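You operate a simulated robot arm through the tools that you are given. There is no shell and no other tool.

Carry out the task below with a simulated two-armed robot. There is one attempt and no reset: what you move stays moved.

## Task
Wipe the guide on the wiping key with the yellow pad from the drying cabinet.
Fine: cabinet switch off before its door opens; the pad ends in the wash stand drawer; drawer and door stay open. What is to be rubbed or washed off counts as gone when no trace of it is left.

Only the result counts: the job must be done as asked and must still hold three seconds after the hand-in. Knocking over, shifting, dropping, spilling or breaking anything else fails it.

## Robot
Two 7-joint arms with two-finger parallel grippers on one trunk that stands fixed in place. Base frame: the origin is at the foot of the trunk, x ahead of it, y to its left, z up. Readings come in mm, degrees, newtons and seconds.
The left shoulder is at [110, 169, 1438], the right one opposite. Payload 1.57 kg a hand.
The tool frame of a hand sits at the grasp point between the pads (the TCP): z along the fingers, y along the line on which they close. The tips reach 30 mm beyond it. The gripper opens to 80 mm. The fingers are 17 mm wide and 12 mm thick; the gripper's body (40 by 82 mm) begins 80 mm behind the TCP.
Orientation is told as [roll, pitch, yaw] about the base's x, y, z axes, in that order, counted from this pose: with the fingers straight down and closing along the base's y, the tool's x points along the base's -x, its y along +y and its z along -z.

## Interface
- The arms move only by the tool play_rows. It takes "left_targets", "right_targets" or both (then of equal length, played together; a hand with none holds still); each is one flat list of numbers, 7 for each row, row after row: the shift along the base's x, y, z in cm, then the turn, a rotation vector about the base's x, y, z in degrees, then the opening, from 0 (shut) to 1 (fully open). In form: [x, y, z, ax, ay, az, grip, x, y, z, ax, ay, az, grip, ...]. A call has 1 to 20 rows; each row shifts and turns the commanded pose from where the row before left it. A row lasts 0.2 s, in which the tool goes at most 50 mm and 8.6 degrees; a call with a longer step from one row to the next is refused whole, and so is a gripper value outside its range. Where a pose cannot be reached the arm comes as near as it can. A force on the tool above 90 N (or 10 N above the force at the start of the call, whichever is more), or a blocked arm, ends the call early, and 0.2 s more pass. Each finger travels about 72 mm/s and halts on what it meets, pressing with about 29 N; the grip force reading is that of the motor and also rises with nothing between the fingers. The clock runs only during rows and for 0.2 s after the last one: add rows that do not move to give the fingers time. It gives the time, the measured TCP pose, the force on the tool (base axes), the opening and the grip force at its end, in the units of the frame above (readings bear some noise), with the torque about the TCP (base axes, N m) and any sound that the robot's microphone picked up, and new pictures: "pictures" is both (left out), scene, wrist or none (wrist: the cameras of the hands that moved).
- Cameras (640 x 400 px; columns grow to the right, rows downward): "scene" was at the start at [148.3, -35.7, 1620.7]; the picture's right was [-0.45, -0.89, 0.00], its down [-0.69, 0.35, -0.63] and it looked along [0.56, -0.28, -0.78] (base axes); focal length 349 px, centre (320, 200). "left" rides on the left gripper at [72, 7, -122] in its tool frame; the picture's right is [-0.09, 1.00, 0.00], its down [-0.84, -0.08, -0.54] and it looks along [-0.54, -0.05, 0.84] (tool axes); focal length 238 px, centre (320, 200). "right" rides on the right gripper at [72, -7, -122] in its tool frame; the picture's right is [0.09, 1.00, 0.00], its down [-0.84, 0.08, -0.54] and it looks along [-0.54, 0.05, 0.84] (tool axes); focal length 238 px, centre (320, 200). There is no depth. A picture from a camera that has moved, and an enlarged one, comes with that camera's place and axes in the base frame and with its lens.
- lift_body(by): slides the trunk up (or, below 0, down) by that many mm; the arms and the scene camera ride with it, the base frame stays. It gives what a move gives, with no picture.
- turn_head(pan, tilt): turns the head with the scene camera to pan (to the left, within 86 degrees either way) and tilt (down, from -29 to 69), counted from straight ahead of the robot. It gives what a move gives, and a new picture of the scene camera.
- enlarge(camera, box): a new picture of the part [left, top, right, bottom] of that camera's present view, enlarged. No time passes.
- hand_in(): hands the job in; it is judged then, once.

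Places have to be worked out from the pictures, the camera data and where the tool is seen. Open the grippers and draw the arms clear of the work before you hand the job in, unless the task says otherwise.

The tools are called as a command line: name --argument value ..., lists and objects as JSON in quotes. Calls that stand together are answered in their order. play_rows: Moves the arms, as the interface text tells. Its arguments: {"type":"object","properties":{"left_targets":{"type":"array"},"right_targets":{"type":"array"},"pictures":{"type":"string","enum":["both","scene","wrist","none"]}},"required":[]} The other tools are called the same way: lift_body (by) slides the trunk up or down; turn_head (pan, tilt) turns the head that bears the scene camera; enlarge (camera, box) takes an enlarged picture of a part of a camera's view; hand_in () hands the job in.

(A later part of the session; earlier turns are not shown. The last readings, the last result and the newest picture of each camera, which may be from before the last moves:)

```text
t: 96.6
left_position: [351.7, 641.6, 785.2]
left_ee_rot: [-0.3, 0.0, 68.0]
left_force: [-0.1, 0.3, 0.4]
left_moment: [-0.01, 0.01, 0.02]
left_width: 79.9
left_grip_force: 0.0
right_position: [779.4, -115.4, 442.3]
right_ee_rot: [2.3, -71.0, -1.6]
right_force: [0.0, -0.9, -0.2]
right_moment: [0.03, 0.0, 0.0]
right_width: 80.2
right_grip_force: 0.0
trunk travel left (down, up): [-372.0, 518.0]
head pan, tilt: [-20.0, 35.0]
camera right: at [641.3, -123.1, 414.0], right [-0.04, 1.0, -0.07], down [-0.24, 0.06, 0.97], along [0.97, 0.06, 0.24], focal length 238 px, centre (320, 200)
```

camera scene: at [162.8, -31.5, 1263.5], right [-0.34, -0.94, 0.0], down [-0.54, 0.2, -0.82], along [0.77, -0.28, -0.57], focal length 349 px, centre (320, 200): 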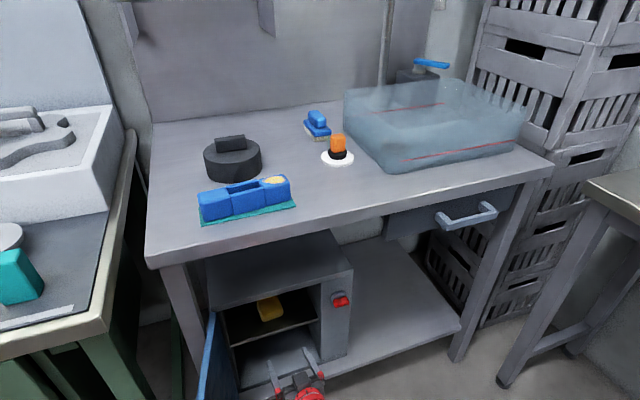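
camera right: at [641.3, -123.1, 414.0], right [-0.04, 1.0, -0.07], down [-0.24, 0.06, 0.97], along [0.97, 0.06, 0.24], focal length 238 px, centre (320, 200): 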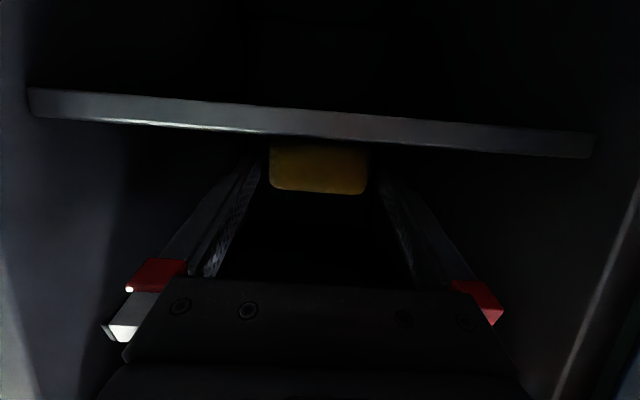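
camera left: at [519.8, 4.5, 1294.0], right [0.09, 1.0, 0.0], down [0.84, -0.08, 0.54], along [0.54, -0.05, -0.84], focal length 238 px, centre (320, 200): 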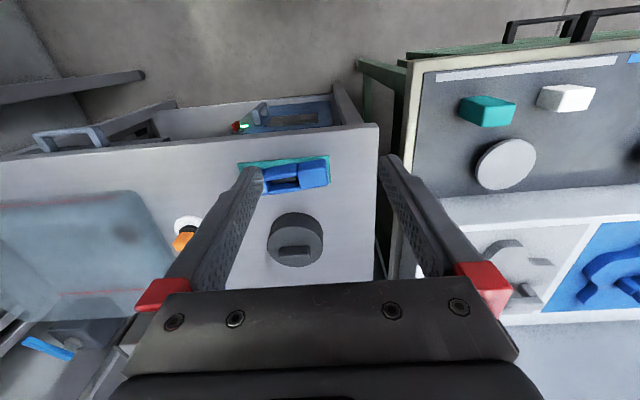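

The pad is between the fingertips. Go 35 mm further and close.

play_rows --right_targets '[1.5, 0, -0.2, 0, 0, 0, 1, 1.5, 0, -0.2, 0, 0, 0, 1, 0.5, 0, 0, 0, 0, 0, 1, 0, 0, 0, 0, 0, 0, 0.7, 0, 0, 0, 0, 0, 0, 0.6, 0, 0, 0, 0, 0, 0, 0.6]' --pictures "wrist"

```text
t: 98.0
left_position: [350.1, 641.0, 784.9]
left_ee_rot: [-0.5, 0.0, 68.0]
left_force: [0.7, 1.1, -0.4]
left_moment: [0.0, 0.01, 0.02]
left_width: 80.0
left_grip_force: 0.2
right_position: [804.4, -112.8, 442.8]
right_ee_rot: [2.2, -71.2, -1.6]
right_force: [1.5, -0.1, 4.6]
right_moment: [0.02, -0.2, -0.02]
right_width: 63.9
right_grip_force: 29.5
right hand out of reach, approached as far as the arm can: row 2, 3
trunk travel left (down, up): [-372.0, 518.0]
head pan, tilt: [-20.0, 35.0]
camera right: at [665.7, -120.6, 414.3], right [-0.04, 1.0, -0.07], down [-0.24, 0.06, 0.97], along [0.97, 0.06, 0.24], focal length 238 px, centre (320, 200)
```

right: 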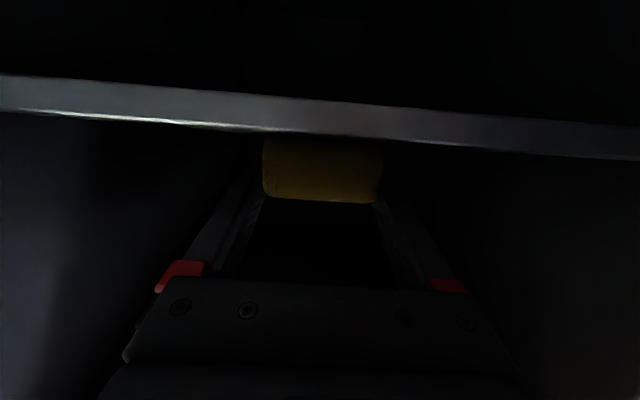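

The pad is gripped (64 mm). Lift slightly and draw it out.

play_rows --right_targets '[-0.5, 0, 0.7, 0, 0, 0, 0.5, -1, 0, 0.7, 0, 0, 0, 0.5, -2, 0, 0, 0, 0, 0, 0.5, -2, 0, 0, 0, 0, 0, 0.5]' --pictures "wrist"

```text
t: 99.0
left_position: [352.5, 642.4, 783.8]
left_ee_rot: [-0.5, 0.1, 67.9]
left_force: [0.3, 0.7, 0.2]
left_moment: [-0.04, -0.02, -0.01]
left_width: 79.9
left_grip_force: 0.2
right_position: [748.4, -113.8, 456.3]
right_ee_rot: [2.2, -71.0, -1.6]
right_force: [-0.5, 0.0, -0.6]
right_moment: [0.0, 0.06, 0.06]
right_width: 64.4
right_grip_force: 29.3
trunk travel left (down, up): [-372.0, 518.0]
head pan, tilt: [-20.0, 35.0]
camera right: at [610.0, -120.7, 427.6], right [-0.04, 1.0, -0.07], down [-0.24, 0.06, 0.97], along [0.97, 0.05, 0.24], focal length 238 px, centre (320, 200)
```

right: 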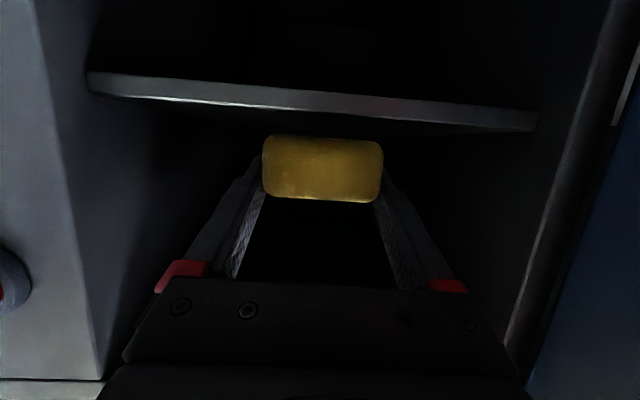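

The pad came along securely. Draw it fully out of the cabinet.

play_rows --right_targets '[-2.5, 0, 0, 0, 0, 0, 0.5, -2.5, 0, 0, 0, 0, 0, 0.5, -2.5, -0.3, 0, 0, 0, 0, 0.5, -2.5, -0.3, 0, 0, 0, 0, 0.5, -2.5, -0.5, 0, 0, 0, 0, 0.5, -2.5, -0.5, 0, 0, 0, 0, 0.5, -2, -0.5, 0, 0, 0, 0, 0.5]' --pictures "both"

```text
t: 100.6
left_position: [350.6, 641.5, 784.6]
left_ee_rot: [-0.3, 0.0, 68.0]
left_force: [0.2, 0.1, -1.4]
left_moment: [0.02, -0.03, -0.01]
left_width: 80.4
left_grip_force: 0.0
right_position: [630.4, -118.5, 427.4]
right_ee_rot: [2.2, -71.1, -1.4]
right_force: [-0.3, 0.3, 0.6]
right_moment: [0.0, -0.03, 0.03]
right_width: 64.3
right_grip_force: 29.5
right hand out of reach, approached as far as the arm can: row 5, 6, 7
trunk travel left (down, up): [-372.0, 518.0]
head pan, tilt: [-20.0, 35.0]
camera scene: at [162.9, -31.2, 1263.5], right [-0.34, -0.94, 0.0], down [-0.54, 0.2, -0.82], along [0.77, -0.28, -0.57], focal length 349 px, centre (320, 200)
camera right: at [491.7, -125.1, 398.4], right [-0.04, 1.0, -0.07], down [-0.24, 0.06, 0.97], along [0.97, 0.06, 0.24], focal length 238 px, centre (320, 200)
```

scene: 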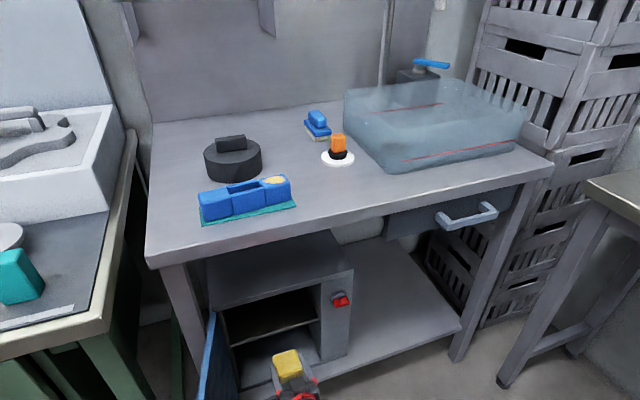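
right: 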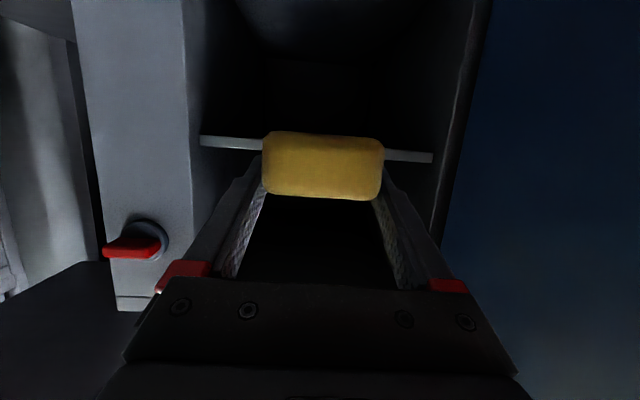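

The pad is out of the cabinet. To retract further I raise the trunk 110 mm (hand stays under table height), then pull back in front of the table edge.

lift_body --by 110

play_rows --right_targets '[-1.5, -0.5, -1.5, 0, 0, 0, 0.5, -1.5, -0.5, -1.5, 0, 0, 0, 0.5, -1.5, -0.5, -1.5, 0, 0, 0, 0.5, -1.5, -0.5, -1.5, 0, 0, 0, 0.5]' --pictures "none"

```text
t: 102.0
left_position: [351.5, 640.4, 894.9]
left_ee_rot: [-0.4, 0.0, 68.1]
left_force: [0.6, -0.2, 0.5]
left_moment: [-0.02, -0.01, 0.01]
left_width: 79.8
left_grip_force: 0.0
right_position: [630.8, -117.8, 536.2]
right_ee_rot: [2.3, -71.1, -1.5]
right_force: [-0.3, 0.4, -0.3]
right_moment: [0.05, -0.01, 0.01]
right_width: 64.0
right_grip_force: 28.7
trunk travel left (down, up): [-482.0, 408.0]
head pan, tilt: [-20.0, 35.0]
```

```text
t: 103.0
left_position: [351.4, 641.1, 894.7]
left_ee_rot: [-0.4, 0.0, 68.0]
left_force: [0.5, -0.7, 0.6]
left_moment: [0.01, -0.01, -0.04]
left_width: 80.0
left_grip_force: 0.1
right_position: [570.9, -136.7, 477.9]
right_ee_rot: [2.3, -71.1, -1.6]
right_force: [-0.1, -0.6, 0.1]
right_moment: [0.02, -0.04, 0.01]
right_width: 64.4
right_grip_force: 29.2
trunk travel left (down, up): [-482.0, 408.0]
head pan, tilt: [-20.0, 35.0]
```

Continue back to about x=505.

play_rows --right_targets '[-1.6, -0.8, -0.8, 0, 0, 0, 0.5, -1.6, -0.8, -0.8, 0, 0, 0, 0.5, -1.6, -0.8, -0.8, 0, 0, 0, 0.5, -1.6, -0.8, -0.8, 0, 0, 0, 0.5]' --pictures "both"

```text
t: 104.0
left_position: [351.7, 640.4, 894.2]
left_ee_rot: [-0.4, 0.0, 68.0]
left_force: [-0.6, -0.8, 0.6]
left_moment: [0.02, -0.05, 0.0]
left_width: 80.0
left_grip_force: 0.0
right_position: [506.2, -171.1, 445.9]
right_ee_rot: [2.3, -71.2, -1.6]
right_force: [-0.2, 0.6, -0.7]
right_moment: [-0.01, 0.03, 0.01]
right_width: 64.2
right_grip_force: 29.2
trunk travel left (down, up): [-482.0, 408.0]
head pan, tilt: [-20.0, 35.0]
camera scene: at [162.8, -31.4, 1373.5], right [-0.34, -0.94, 0.0], down [-0.54, 0.2, -0.82], along [0.77, -0.28, -0.57], focal length 349 px, centre (320, 200)
camera right: at [367.7, -177.4, 417.0], right [-0.04, 1.0, -0.07], down [-0.24, 0.06, 0.97], along [0.97, 0.06, 0.24], focal length 238 px, centre (320, 200)
```

scene: 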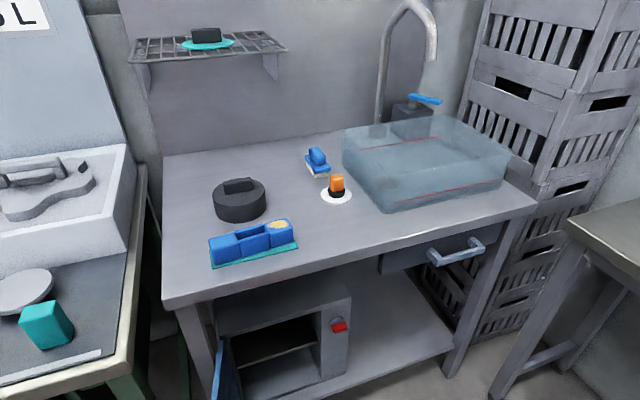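
right: 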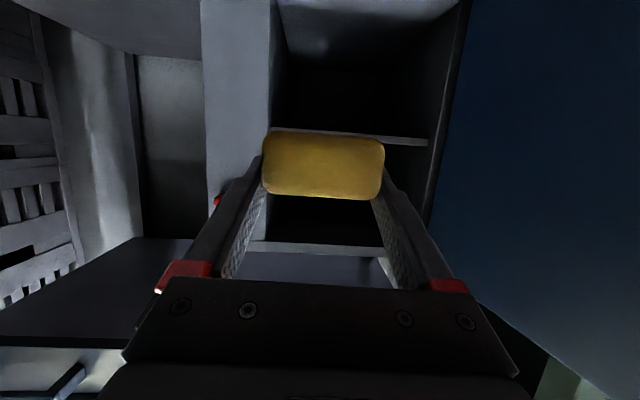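

Now raise the trunk fully so the hand comes above table height in front of the stand.

lift_body --by 400

play_rows --right_targets '[0, 0, 2, 0, 0, 0, 0.5, 0, 0, 2.5, 0, 0, 0, 0.5, 0, 0, 2.5, 0, 0, 0, 0.5, 0, 0, 2.5, 0, 0, 0, 0.5, 0, 0, 2.5, 0, 0, 0, 0.5]' --pictures "both"

```text
t: 107.8
left_position: [350.3, 641.7, 1295.5]
left_ee_rot: [-0.4, 0.1, 68.1]
left_force: [0.2, 0.0, 0.1]
left_moment: [-0.02, 0.03, 0.03]
left_width: 80.2
left_grip_force: 0.1
right_position: [507.0, -168.6, 844.9]
right_ee_rot: [2.3, -71.1, -1.7]
right_force: [0.6, -0.6, -0.9]
right_moment: [-0.02, -0.02, 0.01]
right_width: 64.1
right_grip_force: 29.2
trunk travel left (down, up): [-882.0, 8.0]
head pan, tilt: [-20.0, 35.0]
```

```text
t: 109.0
left_position: [350.8, 641.0, 1295.2]
left_ee_rot: [-0.4, -0.1, 68.0]
left_force: [0.0, -0.5, -0.1]
left_moment: [-0.03, -0.03, -0.01]
left_width: 79.9
left_grip_force: 0.1
right_position: [506.7, -169.5, 845.2]
right_ee_rot: [2.2, -71.1, -1.6]
right_force: [-0.9, 0.6, -0.7]
right_moment: [-0.01, -0.03, 0.01]
right_width: 64.3
right_grip_force: 28.9
right hand out of reach, approached as far as the arm can: row 1, 2, 3, 4, 5
trunk travel left (down, up): [-882.0, 8.0]
head pan, tilt: [-20.0, 35.0]
camera scene: at [162.9, -31.3, 1773.5], right [-0.34, -0.94, 0.0], down [-0.54, 0.2, -0.82], along [0.77, -0.28, -0.57], focal length 349 px, centre (320, 200)
camera right: at [367.8, -177.1, 817.0], right [-0.04, 1.0, -0.07], down [-0.24, 0.06, 0.97], along [0.97, 0.06, 0.24], focal length 238 px, centre (320, 200)
```

scene: 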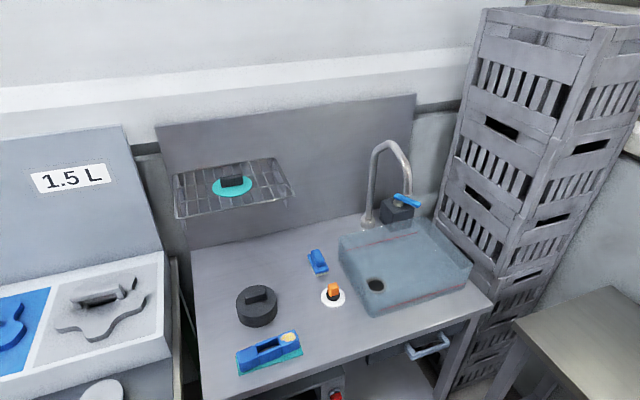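
right: 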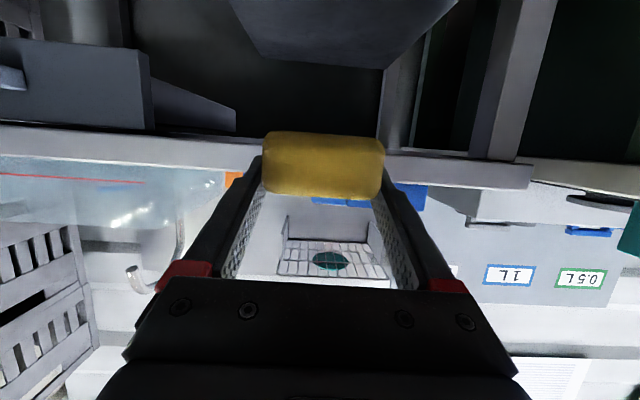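

Straight up is out of reach here; going to the right gives more room. I move right along the front of the stand while rising gradually.

play_rows --right_targets '[0, -4.5, 0.3, 0, 0, -1, 0.5, 0, -4.5, 0.6, 0, 0, -1, 0.5, 0, -4.5, 0.8, 0, 0, -1, 0.5, 0, -4.5, 1, 0, 0, -1, 0.5]' --pictures "none"

```text
t: 110.0
left_position: [351.3, 641.2, 1295.1]
left_ee_rot: [-0.3, 0.0, 68.0]
left_force: [-0.1, -0.8, 0.0]
left_moment: [0.01, -0.03, -0.01]
left_width: 79.8
left_grip_force: 0.1
right_position: [505.6, -351.2, 871.5]
right_ee_rot: [2.2, -71.0, -5.6]
right_force: [-0.2, -0.2, 0.2]
right_moment: [0.0, -0.02, 0.02]
right_width: 64.0
right_grip_force: 28.3
trunk travel left (down, up): [-882.0, 8.0]
head pan, tilt: [-20.0, 35.0]
```

No limits hit. Continue right and up.

play_rows --right_targets '[0, -3.5, 2, 0, 0, -1, 0.5, 0, -3.5, 2.3, 0, 0, -1, 0.5, 0.3, -3, 2.5, 0, 0, -1, 0.5, 0.5, -1, 2.5, 0, 0, 0, 0.5]' --pictures "scene"

```text
t: 111.0
left_position: [351.2, 640.9, 1294.2]
left_ee_rot: [-0.3, 0.0, 68.1]
left_force: [-0.2, 1.3, -1.2]
left_moment: [0.01, -0.01, 0.01]
left_width: 79.7
left_grip_force: 0.1
right_position: [512.6, -411.5, 906.0]
right_ee_rot: [2.3, -71.3, -8.3]
right_force: [-0.1, 0.2, -0.1]
right_moment: [-0.03, 0.01, 0.0]
right_width: 64.3
right_grip_force: 29.4
right hand out of reach, approached as far as the arm can: row 2, 3, 4
trunk travel left (down, up): [-882.0, 8.0]
head pan, tilt: [-20.0, 35.0]
camera scene: at [163.2, -31.0, 1773.5], right [-0.34, -0.94, 0.0], down [-0.54, 0.2, -0.82], along [0.77, -0.28, -0.57], focal length 349 px, centre (320, 200)
```

scene: 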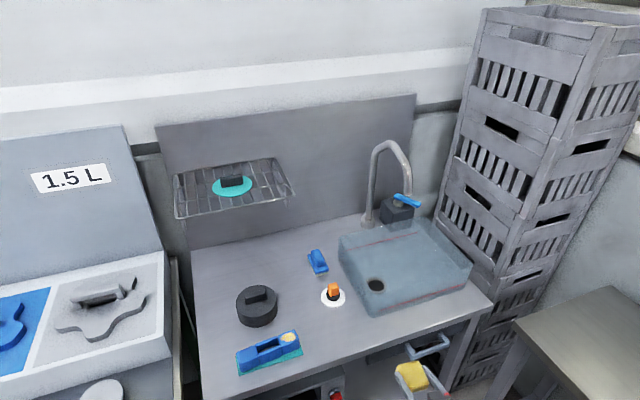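

Now forward and up diagonally, above the table's front edge.

play_rows --right_targets '[1.5, -0.3, 1.3, 0, 0, 0, 0.5, 1.5, -0.3, 1.3, 0, 0, 0, 0.5, 1.5, -0.3, 1.3, 0, 0, 0, 0.5, 1.5, 0, 1.3, 0, 0, 0, 0.5]' --pictures "none"

```text
t: 112.0
left_position: [352.6, 640.5, 1294.4]
left_ee_rot: [-0.3, 0.0, 67.9]
left_force: [0.7, -0.3, -0.3]
left_moment: [0.0, -0.01, 0.05]
left_width: 79.8
left_grip_force: 0.0
right_position: [571.6, -420.6, 957.8]
right_ee_rot: [2.1, -71.1, -8.6]
right_force: [-1.1, 0.5, -0.1]
right_moment: [-0.01, 0.01, -0.02]
right_width: 63.9
right_grip_force: 28.8
trunk travel left (down, up): [-882.0, 8.0]
head pan, tilt: [-20.0, 35.0]
```

Continue forward/up to about (640,-380,985), then see.

play_rows --right_targets '[1.7, 1, 0.7, 0, 0, 0.5, 0.5, 1.7, 1, 0.7, 0, 0, 0.5, 0.5, 1.7, 1, 0.7, 0, 0, 0.5, 0.5, 1.7, 1, 0.7, 0, 0, 0.5, 0.5]' --pictures "scene"

```text
t: 113.0
left_position: [350.5, 640.8, 1294.1]
left_ee_rot: [-0.4, -0.1, 68.1]
left_force: [-1.1, 0.9, 0.0]
left_moment: [-0.03, -0.02, 0.02]
left_width: 80.0
left_grip_force: 0.2
right_position: [638.7, -380.4, 985.3]
right_ee_rot: [2.1, -71.1, -6.5]
right_force: [0.1, -0.3, 0.0]
right_moment: [0.0, 0.02, 0.0]
right_width: 64.3
right_grip_force: 29.0
trunk travel left (down, up): [-882.0, 8.0]
head pan, tilt: [-20.0, 35.0]
camera scene: at [162.6, -30.9, 1773.5], right [-0.34, -0.94, 0.0], down [-0.54, 0.2, -0.82], along [0.77, -0.28, -0.57], focal length 349 px, centre (320, 200)
```

scene: 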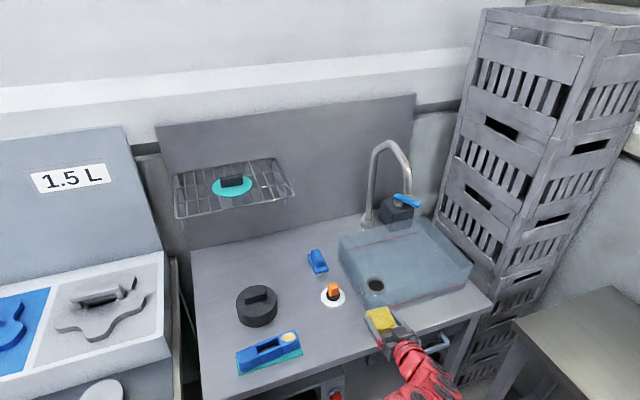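

Now sweep left toward the guide at safe height.

play_rows --right_targets '[0.5, 4, -0.4, 0, 0, 1.2, 0.5, 0.5, 4, -0.4, 0, 0, 1.2, 0.5, 0.5, 4, -0.4, 0, 0, 1.2, 0.5, 0.5, 4, -0.4, 0, 0, 1.2, 0.5]' --pictures "none"

turn_head --pan -10 --tilt 50

```text
t: 114.0
left_position: [350.3, 642.2, 1293.9]
left_ee_rot: [-0.3, 0.1, 68.0]
left_force: [0.2, 0.1, 0.3]
left_moment: [-0.02, 0.0, 0.05]
left_width: 80.2
left_grip_force: 0.1
right_position: [659.3, -218.8, 970.6]
right_ee_rot: [2.0, -71.3, -1.4]
right_force: [-0.9, 0.3, -0.5]
right_moment: [-0.02, 0.01, -0.06]
right_width: 64.2
right_grip_force: 29.7
trunk travel left (down, up): [-882.0, 8.0]
head pan, tilt: [-20.0, 35.0]
```

```text
t: 114.8
left_position: [349.6, 641.3, 1296.4]
left_ee_rot: [-0.4, -0.1, 68.0]
left_force: [-0.8, -0.3, 0.5]
left_moment: [0.02, 0.0, 0.0]
left_width: 79.8
left_grip_force: 0.1
right_position: [657.6, -220.4, 969.3]
right_ee_rot: [2.3, -71.1, -1.7]
right_force: [-1.4, -0.2, 0.1]
right_moment: [0.0, 0.01, -0.01]
right_width: 64.2
right_grip_force: 29.0
trunk travel left (down, up): [-882.0, 8.0]
head pan, tilt: [-10.0, 50.0]
camera scene: at [156.1, -14.9, 1751.8], right [-0.17, -0.98, 0.0], down [-0.75, 0.13, -0.64], along [0.63, -0.11, -0.77], focal length 349 px, centre (320, 200)
```

scene: 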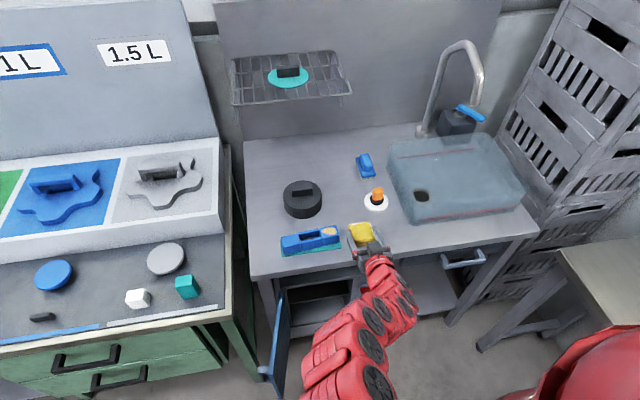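

Let me enlarge the guide and the pad for exact positions.

enlarge --camera "scene" --box '[260, 195, 420, 295]'

enlarge --camera "right" --box '[0, 0, 640, 400]'

```text
4.00 times, centred on (340, 245) of scene
camera zoom: at [156.1, -14.9, 1751.8], right [-0.17, -0.98, 0.0], down [-0.75, 0.13, -0.64], along [0.63, -0.11, -0.77], focal length 1395 px, centre (240, 20)
```

zoom: 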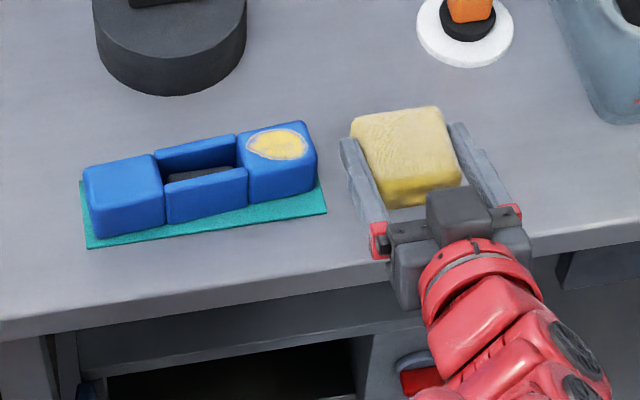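

```text
1.00 times, centred on (320, 200) of right (not enlarged: the box is as wide or as high as the picture)
camera zoom: at [520.1, -227.2, 941.1], right [-0.04, 1.0, -0.07], down [-0.24, 0.06, 0.97], along [0.97, 0.05, 0.24], focal length 238 px, centre (320, 200)
```

zoom: 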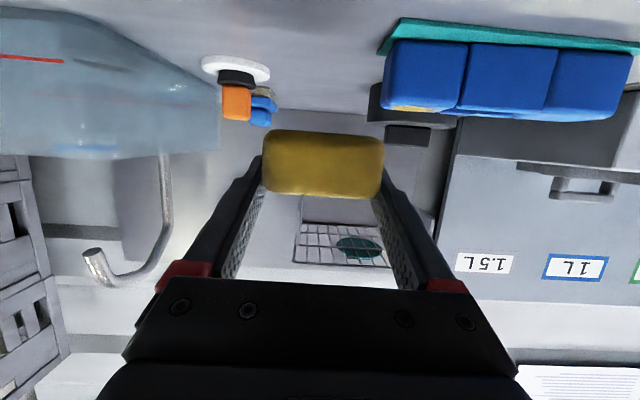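

Dot centre is (730,-143,909), about 44×31 mm; the pad spans roughly TCP-20…TCP+40 in x with its underside ~30 mm below the TCP. I move the pad over the dot.

play_rows --right_targets '[2.1, 2.6, 0, 0, 0, 0, 0.5, 2.1, 2.6, 0, 0, 0, 0, 0.5, 2.0, 2.5, -0.3, 0, 0, 0, 0.5]' --pictures "both"

enlarge --camera "scene" --box '[260, 195, 420, 295]'

```text
t: 115.6
left_position: [350.5, 641.1, 1294.9]
left_ee_rot: [-0.4, 0.0, 68.0]
left_force: [-0.5, -0.4, -0.4]
left_moment: [-0.01, -0.02, -0.01]
left_width: 79.9
left_grip_force: 0.0
right_position: [721.7, -141.5, 967.5]
right_ee_rot: [2.3, -71.2, -1.7]
right_force: [0.1, 0.0, -0.7]
right_moment: [0.03, 0.04, -0.01]
right_width: 64.0
right_grip_force: 28.9
trunk travel left (down, up): [-882.0, 8.0]
head pan, tilt: [-10.0, 50.0]
camera scene: at [156.7, -14.2, 1751.7], right [-0.17, -0.98, 0.0], down [-0.75, 0.13, -0.64], along [0.63, -0.11, -0.77], focal length 349 px, centre (320, 200)
camera right: at [583.5, -149.1, 937.8], right [-0.04, 1.0, -0.07], down [-0.24, 0.06, 0.97], along [0.97, 0.05, 0.24], focal length 238 px, centre (320, 200)
```

scene: 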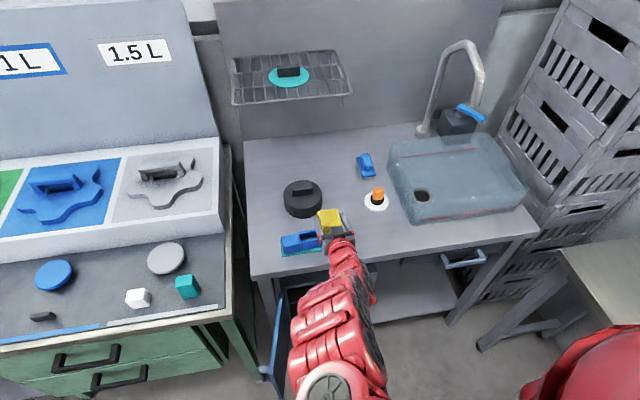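
right: 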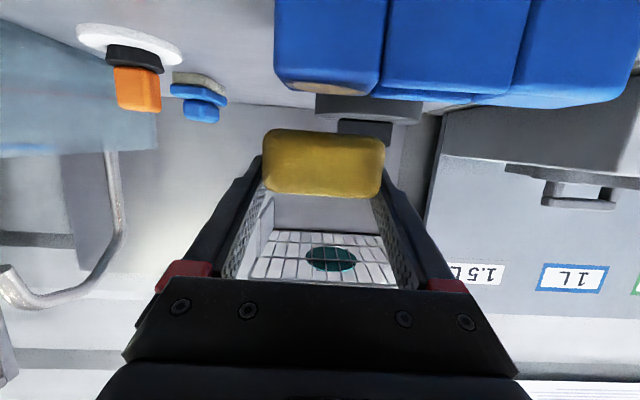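

```text
4.00 times, centred on (340, 245) of scene
camera zoom: at [156.7, -14.2, 1751.7], right [-0.17, -0.98, 0.0], down [-0.75, 0.13, -0.64], along [0.63, -0.11, -0.77], focal length 1395 px, centre (240, 20)
```

zoom: 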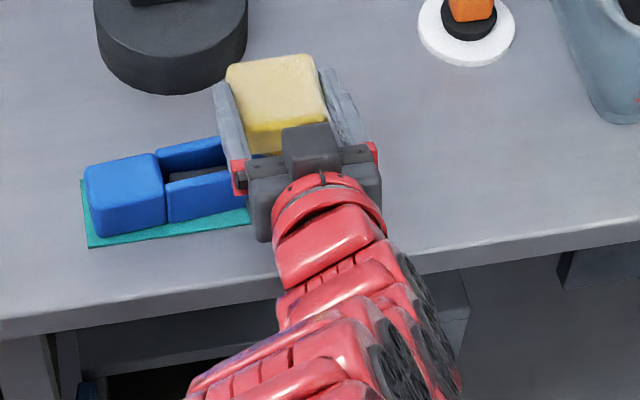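

Pad is above the dot. Descend 20 mm, then feel for contact.

play_rows --right_targets '[0, 0, -1, 0, 0, 0, 0.5, 0, 0, -1, 0, 0, 0, 0.5]' --pictures "none"

play_rows --right_targets '[0, 0, -0.4, 0, 0, 0, 0.5]' --pictures "none"

play_rows --right_targets '[0, 0, -0.3, 0, 0, 0, 0.5]' --pictures "wrist"

```text
t: 116.2
left_position: [351.0, 640.7, 1296.3]
left_ee_rot: [-0.5, 0.1, 68.1]
left_force: [0.2, 0.6, 0.4]
left_moment: [-0.03, -0.03, 0.02]
left_width: 79.8
left_grip_force: 0.1
right_position: [721.2, -143.8, 946.1]
right_ee_rot: [2.1, -71.0, -1.7]
right_force: [0.8, -1.0, -1.1]
right_moment: [0.01, 0.0, 0.03]
right_width: 64.3
right_grip_force: 28.6
trunk travel left (down, up): [-882.0, 8.0]
head pan, tilt: [-10.0, 50.0]
```

```text
t: 116.6
left_position: [350.1, 641.3, 1294.6]
left_ee_rot: [-0.4, 0.1, 68.0]
left_force: [0.1, 0.4, -0.7]
left_moment: [0.02, 0.0, 0.0]
left_width: 80.2
left_grip_force: 0.1
right_position: [721.4, -143.9, 944.1]
right_ee_rot: [2.2, -71.1, -1.7]
right_force: [0.0, -0.4, 1.3]
right_moment: [-0.04, -0.02, -0.04]
right_width: 64.4
right_grip_force: 29.2
trunk travel left (down, up): [-882.0, 8.0]
head pan, tilt: [-10.0, 50.0]
```

```text
t: 117.0
left_position: [348.6, 641.1, 1296.6]
left_ee_rot: [-0.5, 0.1, 68.0]
left_force: [0.2, 0.6, -0.1]
left_moment: [0.04, -0.01, -0.01]
left_width: 80.0
left_grip_force: 0.1
right_position: [721.3, -144.6, 942.5]
right_ee_rot: [2.6, -71.4, -2.1]
right_force: [1.6, -2.1, 13.0]
right_moment: [-0.45, -0.23, 0.01]
right_width: 64.1
right_grip_force: 28.4
trunk travel left (down, up): [-882.0, 8.0]
head pan, tilt: [-10.0, 50.0]
camera right: at [583.0, -150.2, 912.8], right [-0.04, 1.0, -0.07], down [-0.25, 0.06, 0.97], along [0.97, 0.05, 0.24], focal length 238 px, centre (320, 200)
```

right: 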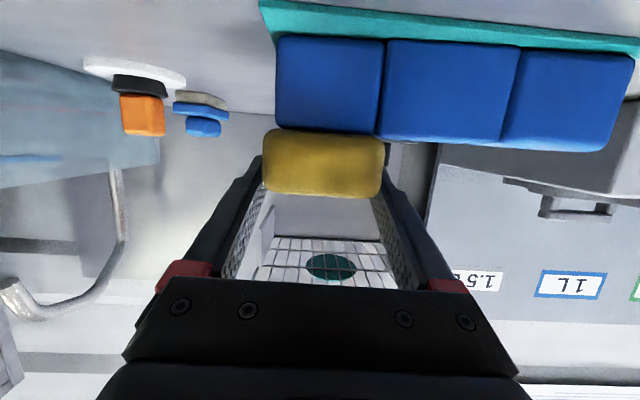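

Contact with ~13 N. Now rub gently back and forth over the dot.

play_rows --right_targets '[0.8, 0, -0.1, 0, 0, 0, 0.5, 0.7, 0, 0, 0, 0, 0, 0.5, -0.8, 0, 0, 0, 0, 0, 0.5, -0.7, 0, 0, 0, 0, 0, 0.5, -0.8, 0, 0, 0, 0, 0, 0.5, -0.7, 0, 0, 0, 0, 0, 0.5, 0.8, 0, 0, 0, 0, 0, 0.5, 0.7, 0, 0, 0, 0, 0, 0.5]' --pictures "none"

play_rows --right_targets '[0, 0.7, -0.1, 0, 0, 0, 0.5, 0, 0.5, 0, 0, 0, 0, 0.5, 0, -0.6, 0, 0, 0, 0, 0.5, 0, -0.6, 0, 0, 0, 0, 0.5, 0, -0.6, 0, 0, 0, 0, 0.5, 0, -0.5, 0, 0, 0, 0, 0.5, 0, 0.6, 0, 0, 0, 0, 0.5, 0, 0.5, 0, 0, 0, 0, 0.5]' --pictures "both"

```text
t: 118.8
left_position: [348.3, 642.7, 1295.6]
left_ee_rot: [-0.5, 0.0, 68.0]
left_force: [0.2, 0.1, -1.0]
left_moment: [0.0, 0.03, 0.0]
left_width: 79.9
left_grip_force: 0.1
right_position: [718.5, -143.6, 939.6]
right_ee_rot: [2.1, -71.2, -1.6]
right_force: [-0.4, -0.8, 13.7]
right_moment: [-0.06, 0.06, 0.0]
right_width: 64.2
right_grip_force: 28.7
trunk travel left (down, up): [-882.0, 8.0]
head pan, tilt: [-10.0, 50.0]
```

```text
t: 120.6
left_position: [348.9, 640.7, 1295.8]
left_ee_rot: [-0.5, -0.1, 68.0]
left_force: [0.2, -0.9, 0.8]
left_moment: [0.01, 0.04, 0.01]
left_width: 79.8
left_grip_force: 0.1
right_position: [720.3, -145.9, 938.1]
right_ee_rot: [2.3, -71.3, -2.1]
right_force: [-2.1, -10.0, 18.1]
right_moment: [-0.35, 0.1, -0.01]
right_width: 64.5
right_grip_force: 28.8
trunk travel left (down, up): [-882.0, 8.0]
head pan, tilt: [-10.0, 50.0]
camera scene: at [153.0, -16.4, 1752.1], right [-0.17, -0.98, 0.0], down [-0.75, 0.13, -0.64], along [0.63, -0.11, -0.77], focal length 349 px, centre (320, 200)
camera right: at [581.0, -152.9, 909.9], right [-0.03, 1.0, -0.07], down [-0.24, 0.06, 0.97], along [0.97, 0.05, 0.24], focal length 238 px, centre (320, 200)
```

scene: 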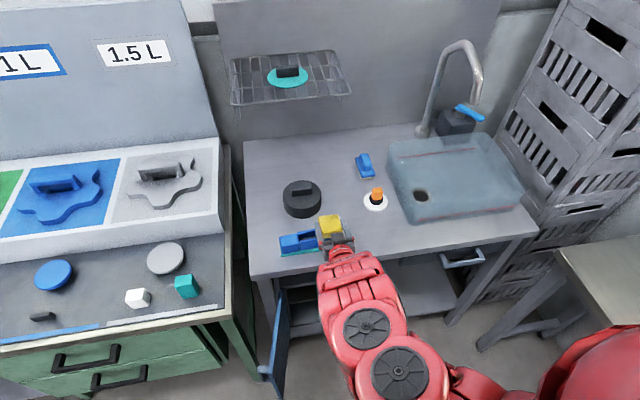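
right: 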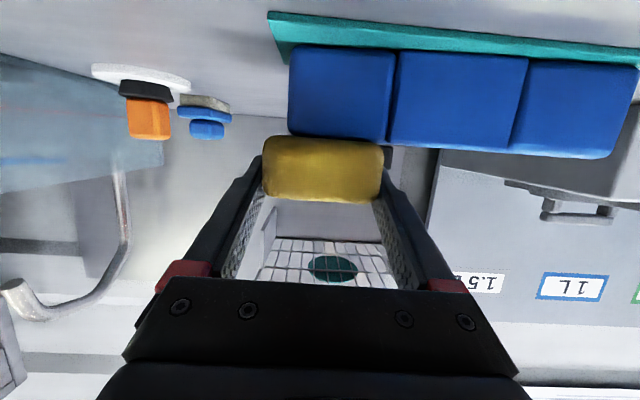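

Lift off and inspect the guide.

play_rows --right_targets '[0, 0, 0.7, 0, 0, 0, 0.5, 0, 0, 1.5, 0, 0, 0, 0.5, -1, -3, 0.5, 0, 0, 0, 0.5, -2, -4, 0, 0, 0, 0, 0.5, -2, -3, 0, 0, 0, 0, 0.5]' --pictures "scene"

enlarge --camera "scene" --box '[260, 195, 420, 295]'

```text
t: 121.8
left_position: [349.8, 641.2, 1296.2]
left_ee_rot: [-0.4, 0.0, 68.0]
left_force: [0.4, 0.2, 0.5]
left_moment: [-0.01, -0.01, 0.02]
left_width: 80.0
left_grip_force: 0.1
right_position: [672.2, -244.2, 966.0]
right_ee_rot: [2.3, -71.2, -1.8]
right_force: [0.3, -0.1, 1.0]
right_moment: [-0.01, 0.01, 0.0]
right_width: 64.3
right_grip_force: 29.0
trunk travel left (down, up): [-882.0, 8.0]
head pan, tilt: [-10.0, 50.0]
camera scene: at [154.7, -14.9, 1751.9], right [-0.17, -0.98, 0.0], down [-0.75, 0.13, -0.64], along [0.63, -0.11, -0.77], focal length 349 px, centre (320, 200)
```

scene: 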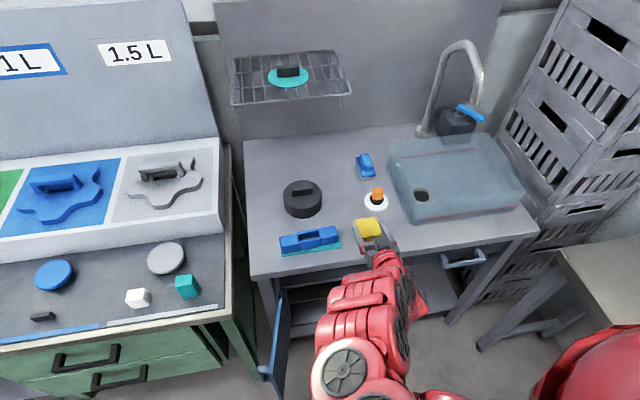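

```text
4.00 times, centred on (340, 245) of scene
camera zoom: at [154.7, -14.9, 1751.9], right [-0.17, -0.98, 0.0], down [-0.75, 0.13, -0.64], along [0.63, -0.11, -0.77], focal length 1395 px, centre (240, 20)
```

zoom: 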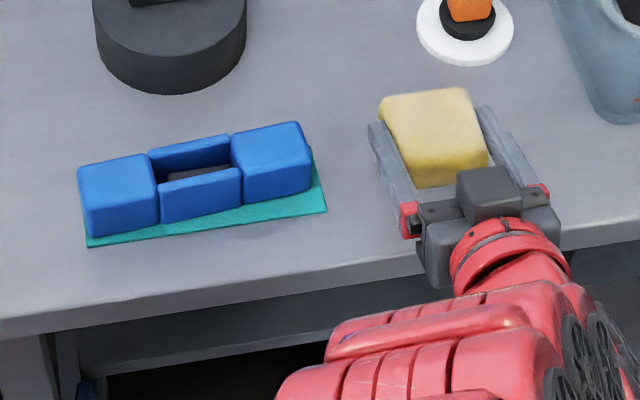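

The yellow patch looks gone. The guide slid about 5 mm to the left on its key; let me look closely.

enlarge --camera "scene" --box '[275, 218, 347, 263]'

```text
8.89 times, centred on (311, 240) of scene
camera zoom: at [154.7, -14.9, 1751.9], right [-0.17, -0.98, 0.0], down [-0.75, 0.13, -0.64], along [0.63, -0.11, -0.77], focal length 3100 px, centre (400, -160)
```

zoom: 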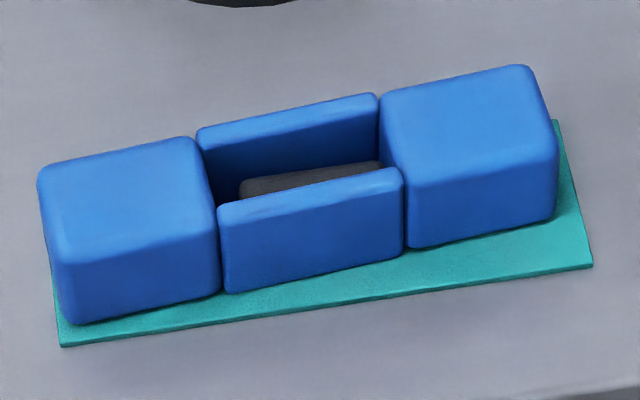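

The guide is completely clean, and the black key still holds it, so the small play is harmless. Next I inspect the drawer handle.

turn_head --pan -42 --tilt 52

enlarge --camera "scene" --box '[240, 150, 400, 250]'

```text
t: 122.8
left_position: [350.9, 640.3, 1293.7]
left_ee_rot: [-0.4, 0.0, 68.1]
left_force: [-0.2, -0.9, -0.2]
left_moment: [-0.01, 0.01, -0.03]
left_width: 80.1
left_grip_force: 0.1
right_position: [673.1, -242.8, 963.6]
right_ee_rot: [2.2, -71.1, -1.8]
right_force: [-0.8, -0.8, -0.6]
right_moment: [0.0, -0.05, -0.01]
right_width: 64.3
right_grip_force: 28.6
trunk travel left (down, up): [-882.0, 8.0]
head pan, tilt: [-42.0, 52.0]
camera scene: at [136.2, -51.4, 1749.1], right [-0.67, -0.74, 0.0], down [-0.59, 0.53, -0.62], along [0.46, -0.41, -0.79], focal length 349 px, centre (320, 200)
```

scene: 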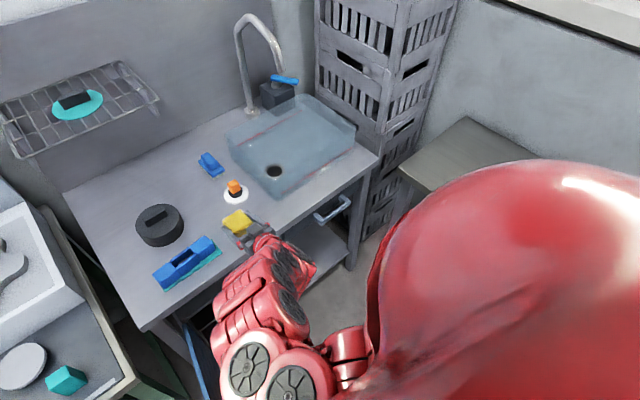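

```text
4.00 times, centred on (320, 200) of scene
camera zoom: at [136.2, -51.4, 1749.1], right [-0.67, -0.74, 0.0], down [-0.59, 0.53, -0.62], along [0.46, -0.41, -0.79], focal length 1395 px, centre (320, 200)
```

zoom: 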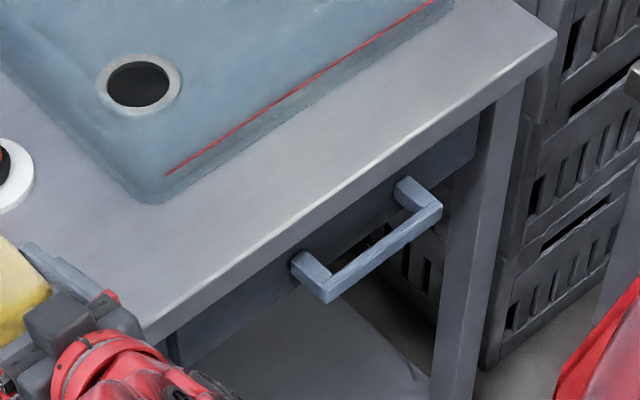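

The handle bar runs along y from about -495 to -628 at x≈620, z≈777, with ~30 mm gap to the drawer front. I'll first park the pad on the free front strip of the table near (695,-265).

play_rows --right_targets '[0.9, -1, -2, 0, 0, 0, 0.5, 0.8, -1, -2.5, 0, 0, 0, 0.5, 0, 0, -1, 0, 0, 0, 0.5]' --pictures "wrist"

enlarge --camera "scene" --box '[160, 170, 320, 270]'

```text
t: 123.5
left_position: [350.2, 642.1, 1294.9]
left_ee_rot: [-0.3, -0.1, 68.1]
left_force: [0.5, 0.3, -0.6]
left_moment: [-0.03, 0.01, 0.0]
left_width: 80.1
left_grip_force: 0.1
right_position: [687.1, -263.9, 909.7]
right_ee_rot: [2.3, -71.1, -1.8]
right_force: [0.2, 0.5, 0.1]
right_moment: [-0.02, 0.0, 0.05]
right_width: 63.7
right_grip_force: 28.8
trunk travel left (down, up): [-882.0, 8.0]
head pan, tilt: [-42.0, 52.0]
camera right: at [549.4, -269.8, 881.0], right [-0.04, 1.0, -0.07], down [-0.24, 0.06, 0.97], along [0.97, 0.05, 0.24], focal length 238 px, centre (320, 200)
```

right: 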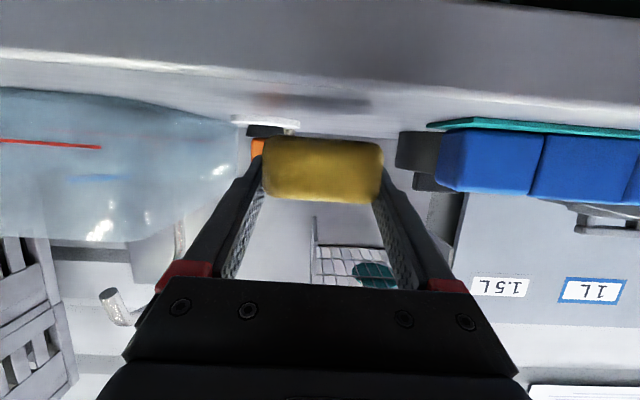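

```text
4.00 times, centred on (240, 220) of scene
camera zoom: at [135.5, -51.0, 1749.2], right [-0.67, -0.74, 0.0], down [-0.59, 0.53, -0.62], along [0.46, -0.41, -0.79], focal length 1395 px, centre (640, 120)
```

zoom: 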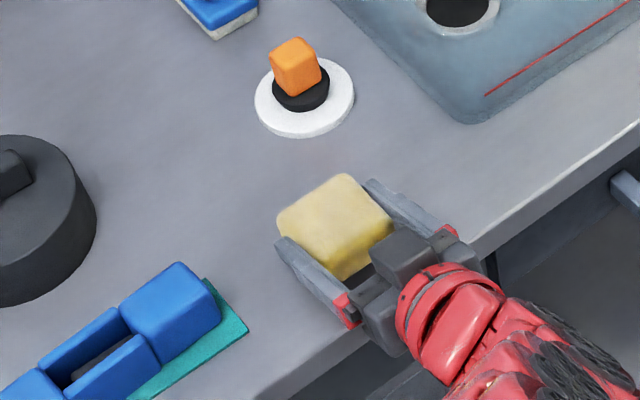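

Lower until contact with the table.

play_rows --right_targets '[0, 0, -0.8, 0, 0, 0, 0.5]' --pictures "none"

play_rows --right_targets '[0, 0, -0.4, 0, 0, 0, 0.5]' --pictures "none"

play_rows --right_targets '[0, 0, -0.3, 0, 0, 0, 0.5]' --pictures "wrist"

```text
t: 124.0
left_position: [350.8, 640.6, 1295.7]
left_ee_rot: [-0.4, 0.0, 68.0]
left_force: [0.3, -0.3, 0.7]
left_moment: [0.03, 0.02, 0.02]
left_width: 80.2
left_grip_force: 0.2
right_position: [689.1, -263.3, 900.7]
right_ee_rot: [2.2, -71.1, -1.8]
right_force: [-0.2, -0.4, -0.9]
right_moment: [-0.03, 0.0, 0.01]
right_width: 64.3
right_grip_force: 28.8
trunk travel left (down, up): [-882.0, 8.0]
head pan, tilt: [-42.0, 52.0]
```

```text
t: 124.3
left_position: [350.5, 641.5, 1294.6]
left_ee_rot: [-0.4, 0.1, 68.0]
left_force: [0.8, -0.2, -0.2]
left_moment: [0.0, -0.03, 0.01]
left_width: 79.9
left_grip_force: 0.1
right_position: [686.7, -263.0, 897.3]
right_ee_rot: [2.4, -71.0, -1.8]
right_force: [0.2, 0.2, -0.5]
right_moment: [0.01, -0.01, -0.02]
right_width: 64.3
right_grip_force: 29.2
trunk travel left (down, up): [-882.0, 8.0]
head pan, tilt: [-42.0, 52.0]
```

```text
t: 124.8
left_position: [350.2, 642.2, 1295.0]
left_ee_rot: [-0.4, 0.0, 68.0]
left_force: [0.6, -0.4, 0.2]
left_moment: [-0.02, 0.02, 0.0]
left_width: 80.0
left_grip_force: 0.1
right_position: [687.5, -262.5, 895.9]
right_ee_rot: [2.2, -71.1, -1.8]
right_force: [0.7, 0.7, -0.3]
right_moment: [-0.01, 0.03, 0.04]
right_width: 64.1
right_grip_force: 29.2
trunk travel left (down, up): [-882.0, 8.0]
head pan, tilt: [-42.0, 52.0]
camera right: at [549.2, -270.7, 865.5], right [-0.04, 1.0, -0.07], down [-0.24, 0.06, 0.97], along [0.97, 0.05, 0.24], focal length 238 px, centre (320, 200)
```

right: 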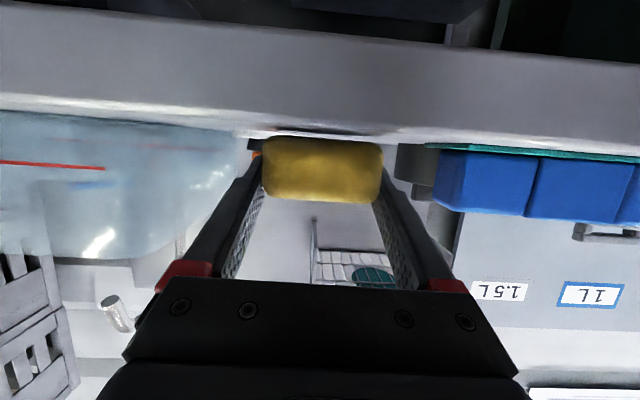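

Almost touching; a few more small steps.

play_rows --right_targets '[0, 0, -0.3, 0, 0, 0, 0.5]' --pictures "none"

play_rows --right_targets '[0, 0, -0.3, 0, 0, 0, 0.5]' --pictures "none"

play_rows --right_targets '[0, 0, -0.3, 0, 0, 0, 0.5]' --pictures "none"

```text
t: 125.2
left_position: [351.2, 642.1, 1294.6]
left_ee_rot: [-0.4, 0.1, 68.0]
left_force: [0.7, 1.0, 0.7]
left_moment: [-0.05, -0.06, -0.02]
left_width: 80.0
left_grip_force: 0.0
right_position: [688.6, -263.0, 892.2]
right_ee_rot: [2.2, -71.0, -1.7]
right_force: [-1.2, -0.5, -0.2]
right_moment: [-0.02, -0.01, 0.0]
right_width: 64.0
right_grip_force: 29.1
trunk travel left (down, up): [-882.0, 8.0]
head pan, tilt: [-42.0, 52.0]
```

```text
t: 125.5
left_position: [349.6, 640.5, 1295.6]
left_ee_rot: [-0.4, 0.1, 68.0]
left_force: [0.5, 1.2, -0.6]
left_moment: [-0.03, 0.02, 0.02]
left_width: 80.1
left_grip_force: 0.1
right_position: [688.5, -264.0, 889.9]
right_ee_rot: [2.4, -71.3, -1.8]
right_force: [0.6, -0.2, 8.5]
right_moment: [-0.24, 0.11, 0.04]
right_width: 64.2
right_grip_force: 28.9
trunk travel left (down, up): [-882.0, 8.0]
head pan, tilt: [-42.0, 52.0]
```

```text
t: 126.0
left_position: [349.4, 641.8, 1294.5]
left_ee_rot: [-0.5, 0.0, 68.2]
left_force: [-0.5, -0.8, -0.7]
left_moment: [0.0, -0.02, 0.02]
left_width: 80.2
left_grip_force: 0.0
right_position: [688.4, -262.2, 890.3]
right_ee_rot: [2.3, -71.5, -1.9]
right_force: [6.0, -1.3, 22.5]
right_moment: [-0.1, 0.29, -0.07]
right_width: 64.3
right_grip_force: 29.1
trunk travel left (down, up): [-882.0, 8.0]
head pan, tilt: [-42.0, 52.0]
```

Contact made. Release the pad and lift the hand straight up, then back.

play_rows --right_targets '[0, 0, 0.1, 0, 0, 0, 0.8, 0, 0, 0, 0, 0, 0, 1, 0, 0, 0, 0, 0, 0, 1, 0, 0, 1, 0, 0, 0, 1, 0, 0, 2, 0, 0, 0, 1, 0, 0, 2.5, 0, 0, 0, 1, 0, 0, 2.5, 0, 0, 0, 1]' --pictures "scene"

enlarge --camera "scene" --box '[160, 170, 320, 270]'

```text
t: 127.5
left_position: [349.7, 642.0, 1293.4]
left_ee_rot: [-0.4, 0.0, 67.9]
left_force: [-0.4, 0.3, 0.8]
left_moment: [-0.03, 0.0, 0.02]
left_width: 80.0
left_grip_force: 0.1
right_position: [687.9, -262.3, 966.5]
right_ee_rot: [2.2, -71.0, -1.7]
right_force: [0.0, 0.1, 0.6]
right_moment: [0.01, 0.0, -0.01]
right_width: 79.9
right_grip_force: 0.0
trunk travel left (down, up): [-882.0, 8.0]
head pan, tilt: [-42.0, 52.0]
camera scene: at [135.2, -50.5, 1749.2], right [-0.67, -0.74, 0.0], down [-0.59, 0.53, -0.62], along [0.46, -0.41, -0.79], focal length 349 px, centre (320, 200)
```

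scene: 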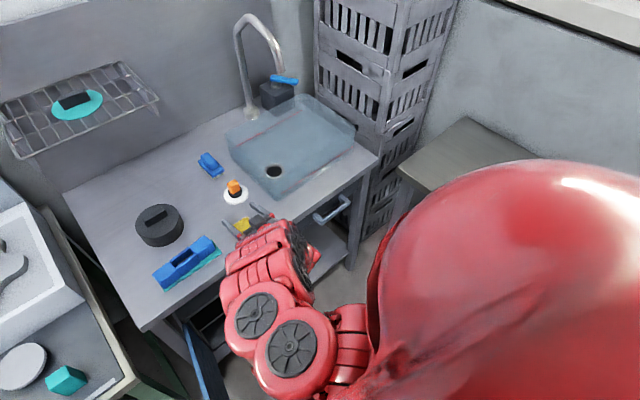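

```text
4.00 times, centred on (240, 220) of scene
camera zoom: at [135.2, -50.5, 1749.2], right [-0.67, -0.74, 0.0], down [-0.59, 0.53, -0.62], along [0.46, -0.41, -0.79], focal length 1395 px, centre (640, 120)
```

zoom: 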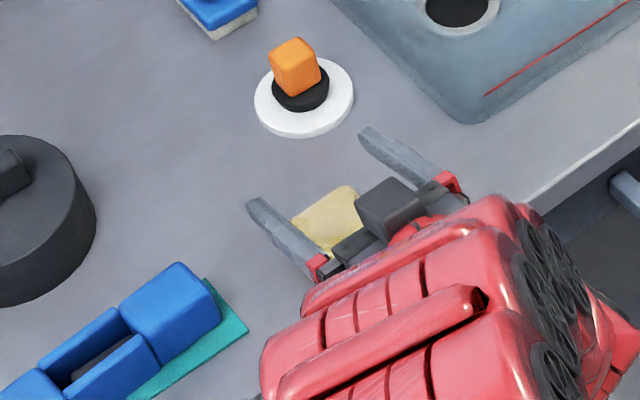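

Pad is parked. Now the hand goes back off the table to the right, then toward the drawer, closing the fingers.

play_rows --right_targets '[-1.6, -3.9, 0.6, 0, 0, 0, 1, -1.6, -3.9, 0.6, 0, 0, -1, 1, -1.6, -3.9, 0.6, 0, 0, -1, 0.6, -3.2, -3.5, -1.2, 0, 0, -1, 0.3, -3.2, -3.5, -1.2, 0, 0, -1, 0, -1.5, -4, -1, 0, 3, -1, 0, -1.5, -4, -1, 0, 6, -1, 0]' --pictures "scene"

```text
t: 129.2
left_position: [350.7, 640.0, 1295.8]
left_ee_rot: [-0.4, 0.1, 68.1]
left_force: [0.5, 0.5, 0.4]
left_moment: [0.01, 0.0, 0.0]
left_width: 80.0
left_grip_force: 0.1
right_position: [545.5, -531.0, 939.6]
right_ee_rot: [0.1, -62.1, -5.7]
right_force: [0.5, -0.2, 0.2]
right_moment: [0.0, 0.0, -0.02]
right_width: 0.0
right_grip_force: 21.4
trunk travel left (down, up): [-882.0, 8.0]
head pan, tilt: [-42.0, 52.0]
camera scene: at [135.3, -52.9, 1749.2], right [-0.67, -0.74, 0.0], down [-0.59, 0.53, -0.62], along [0.46, -0.41, -0.79], focal length 349 px, centre (320, 200)
```

scene: 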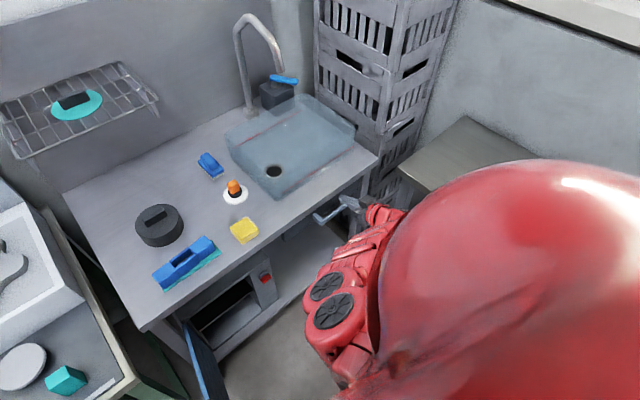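

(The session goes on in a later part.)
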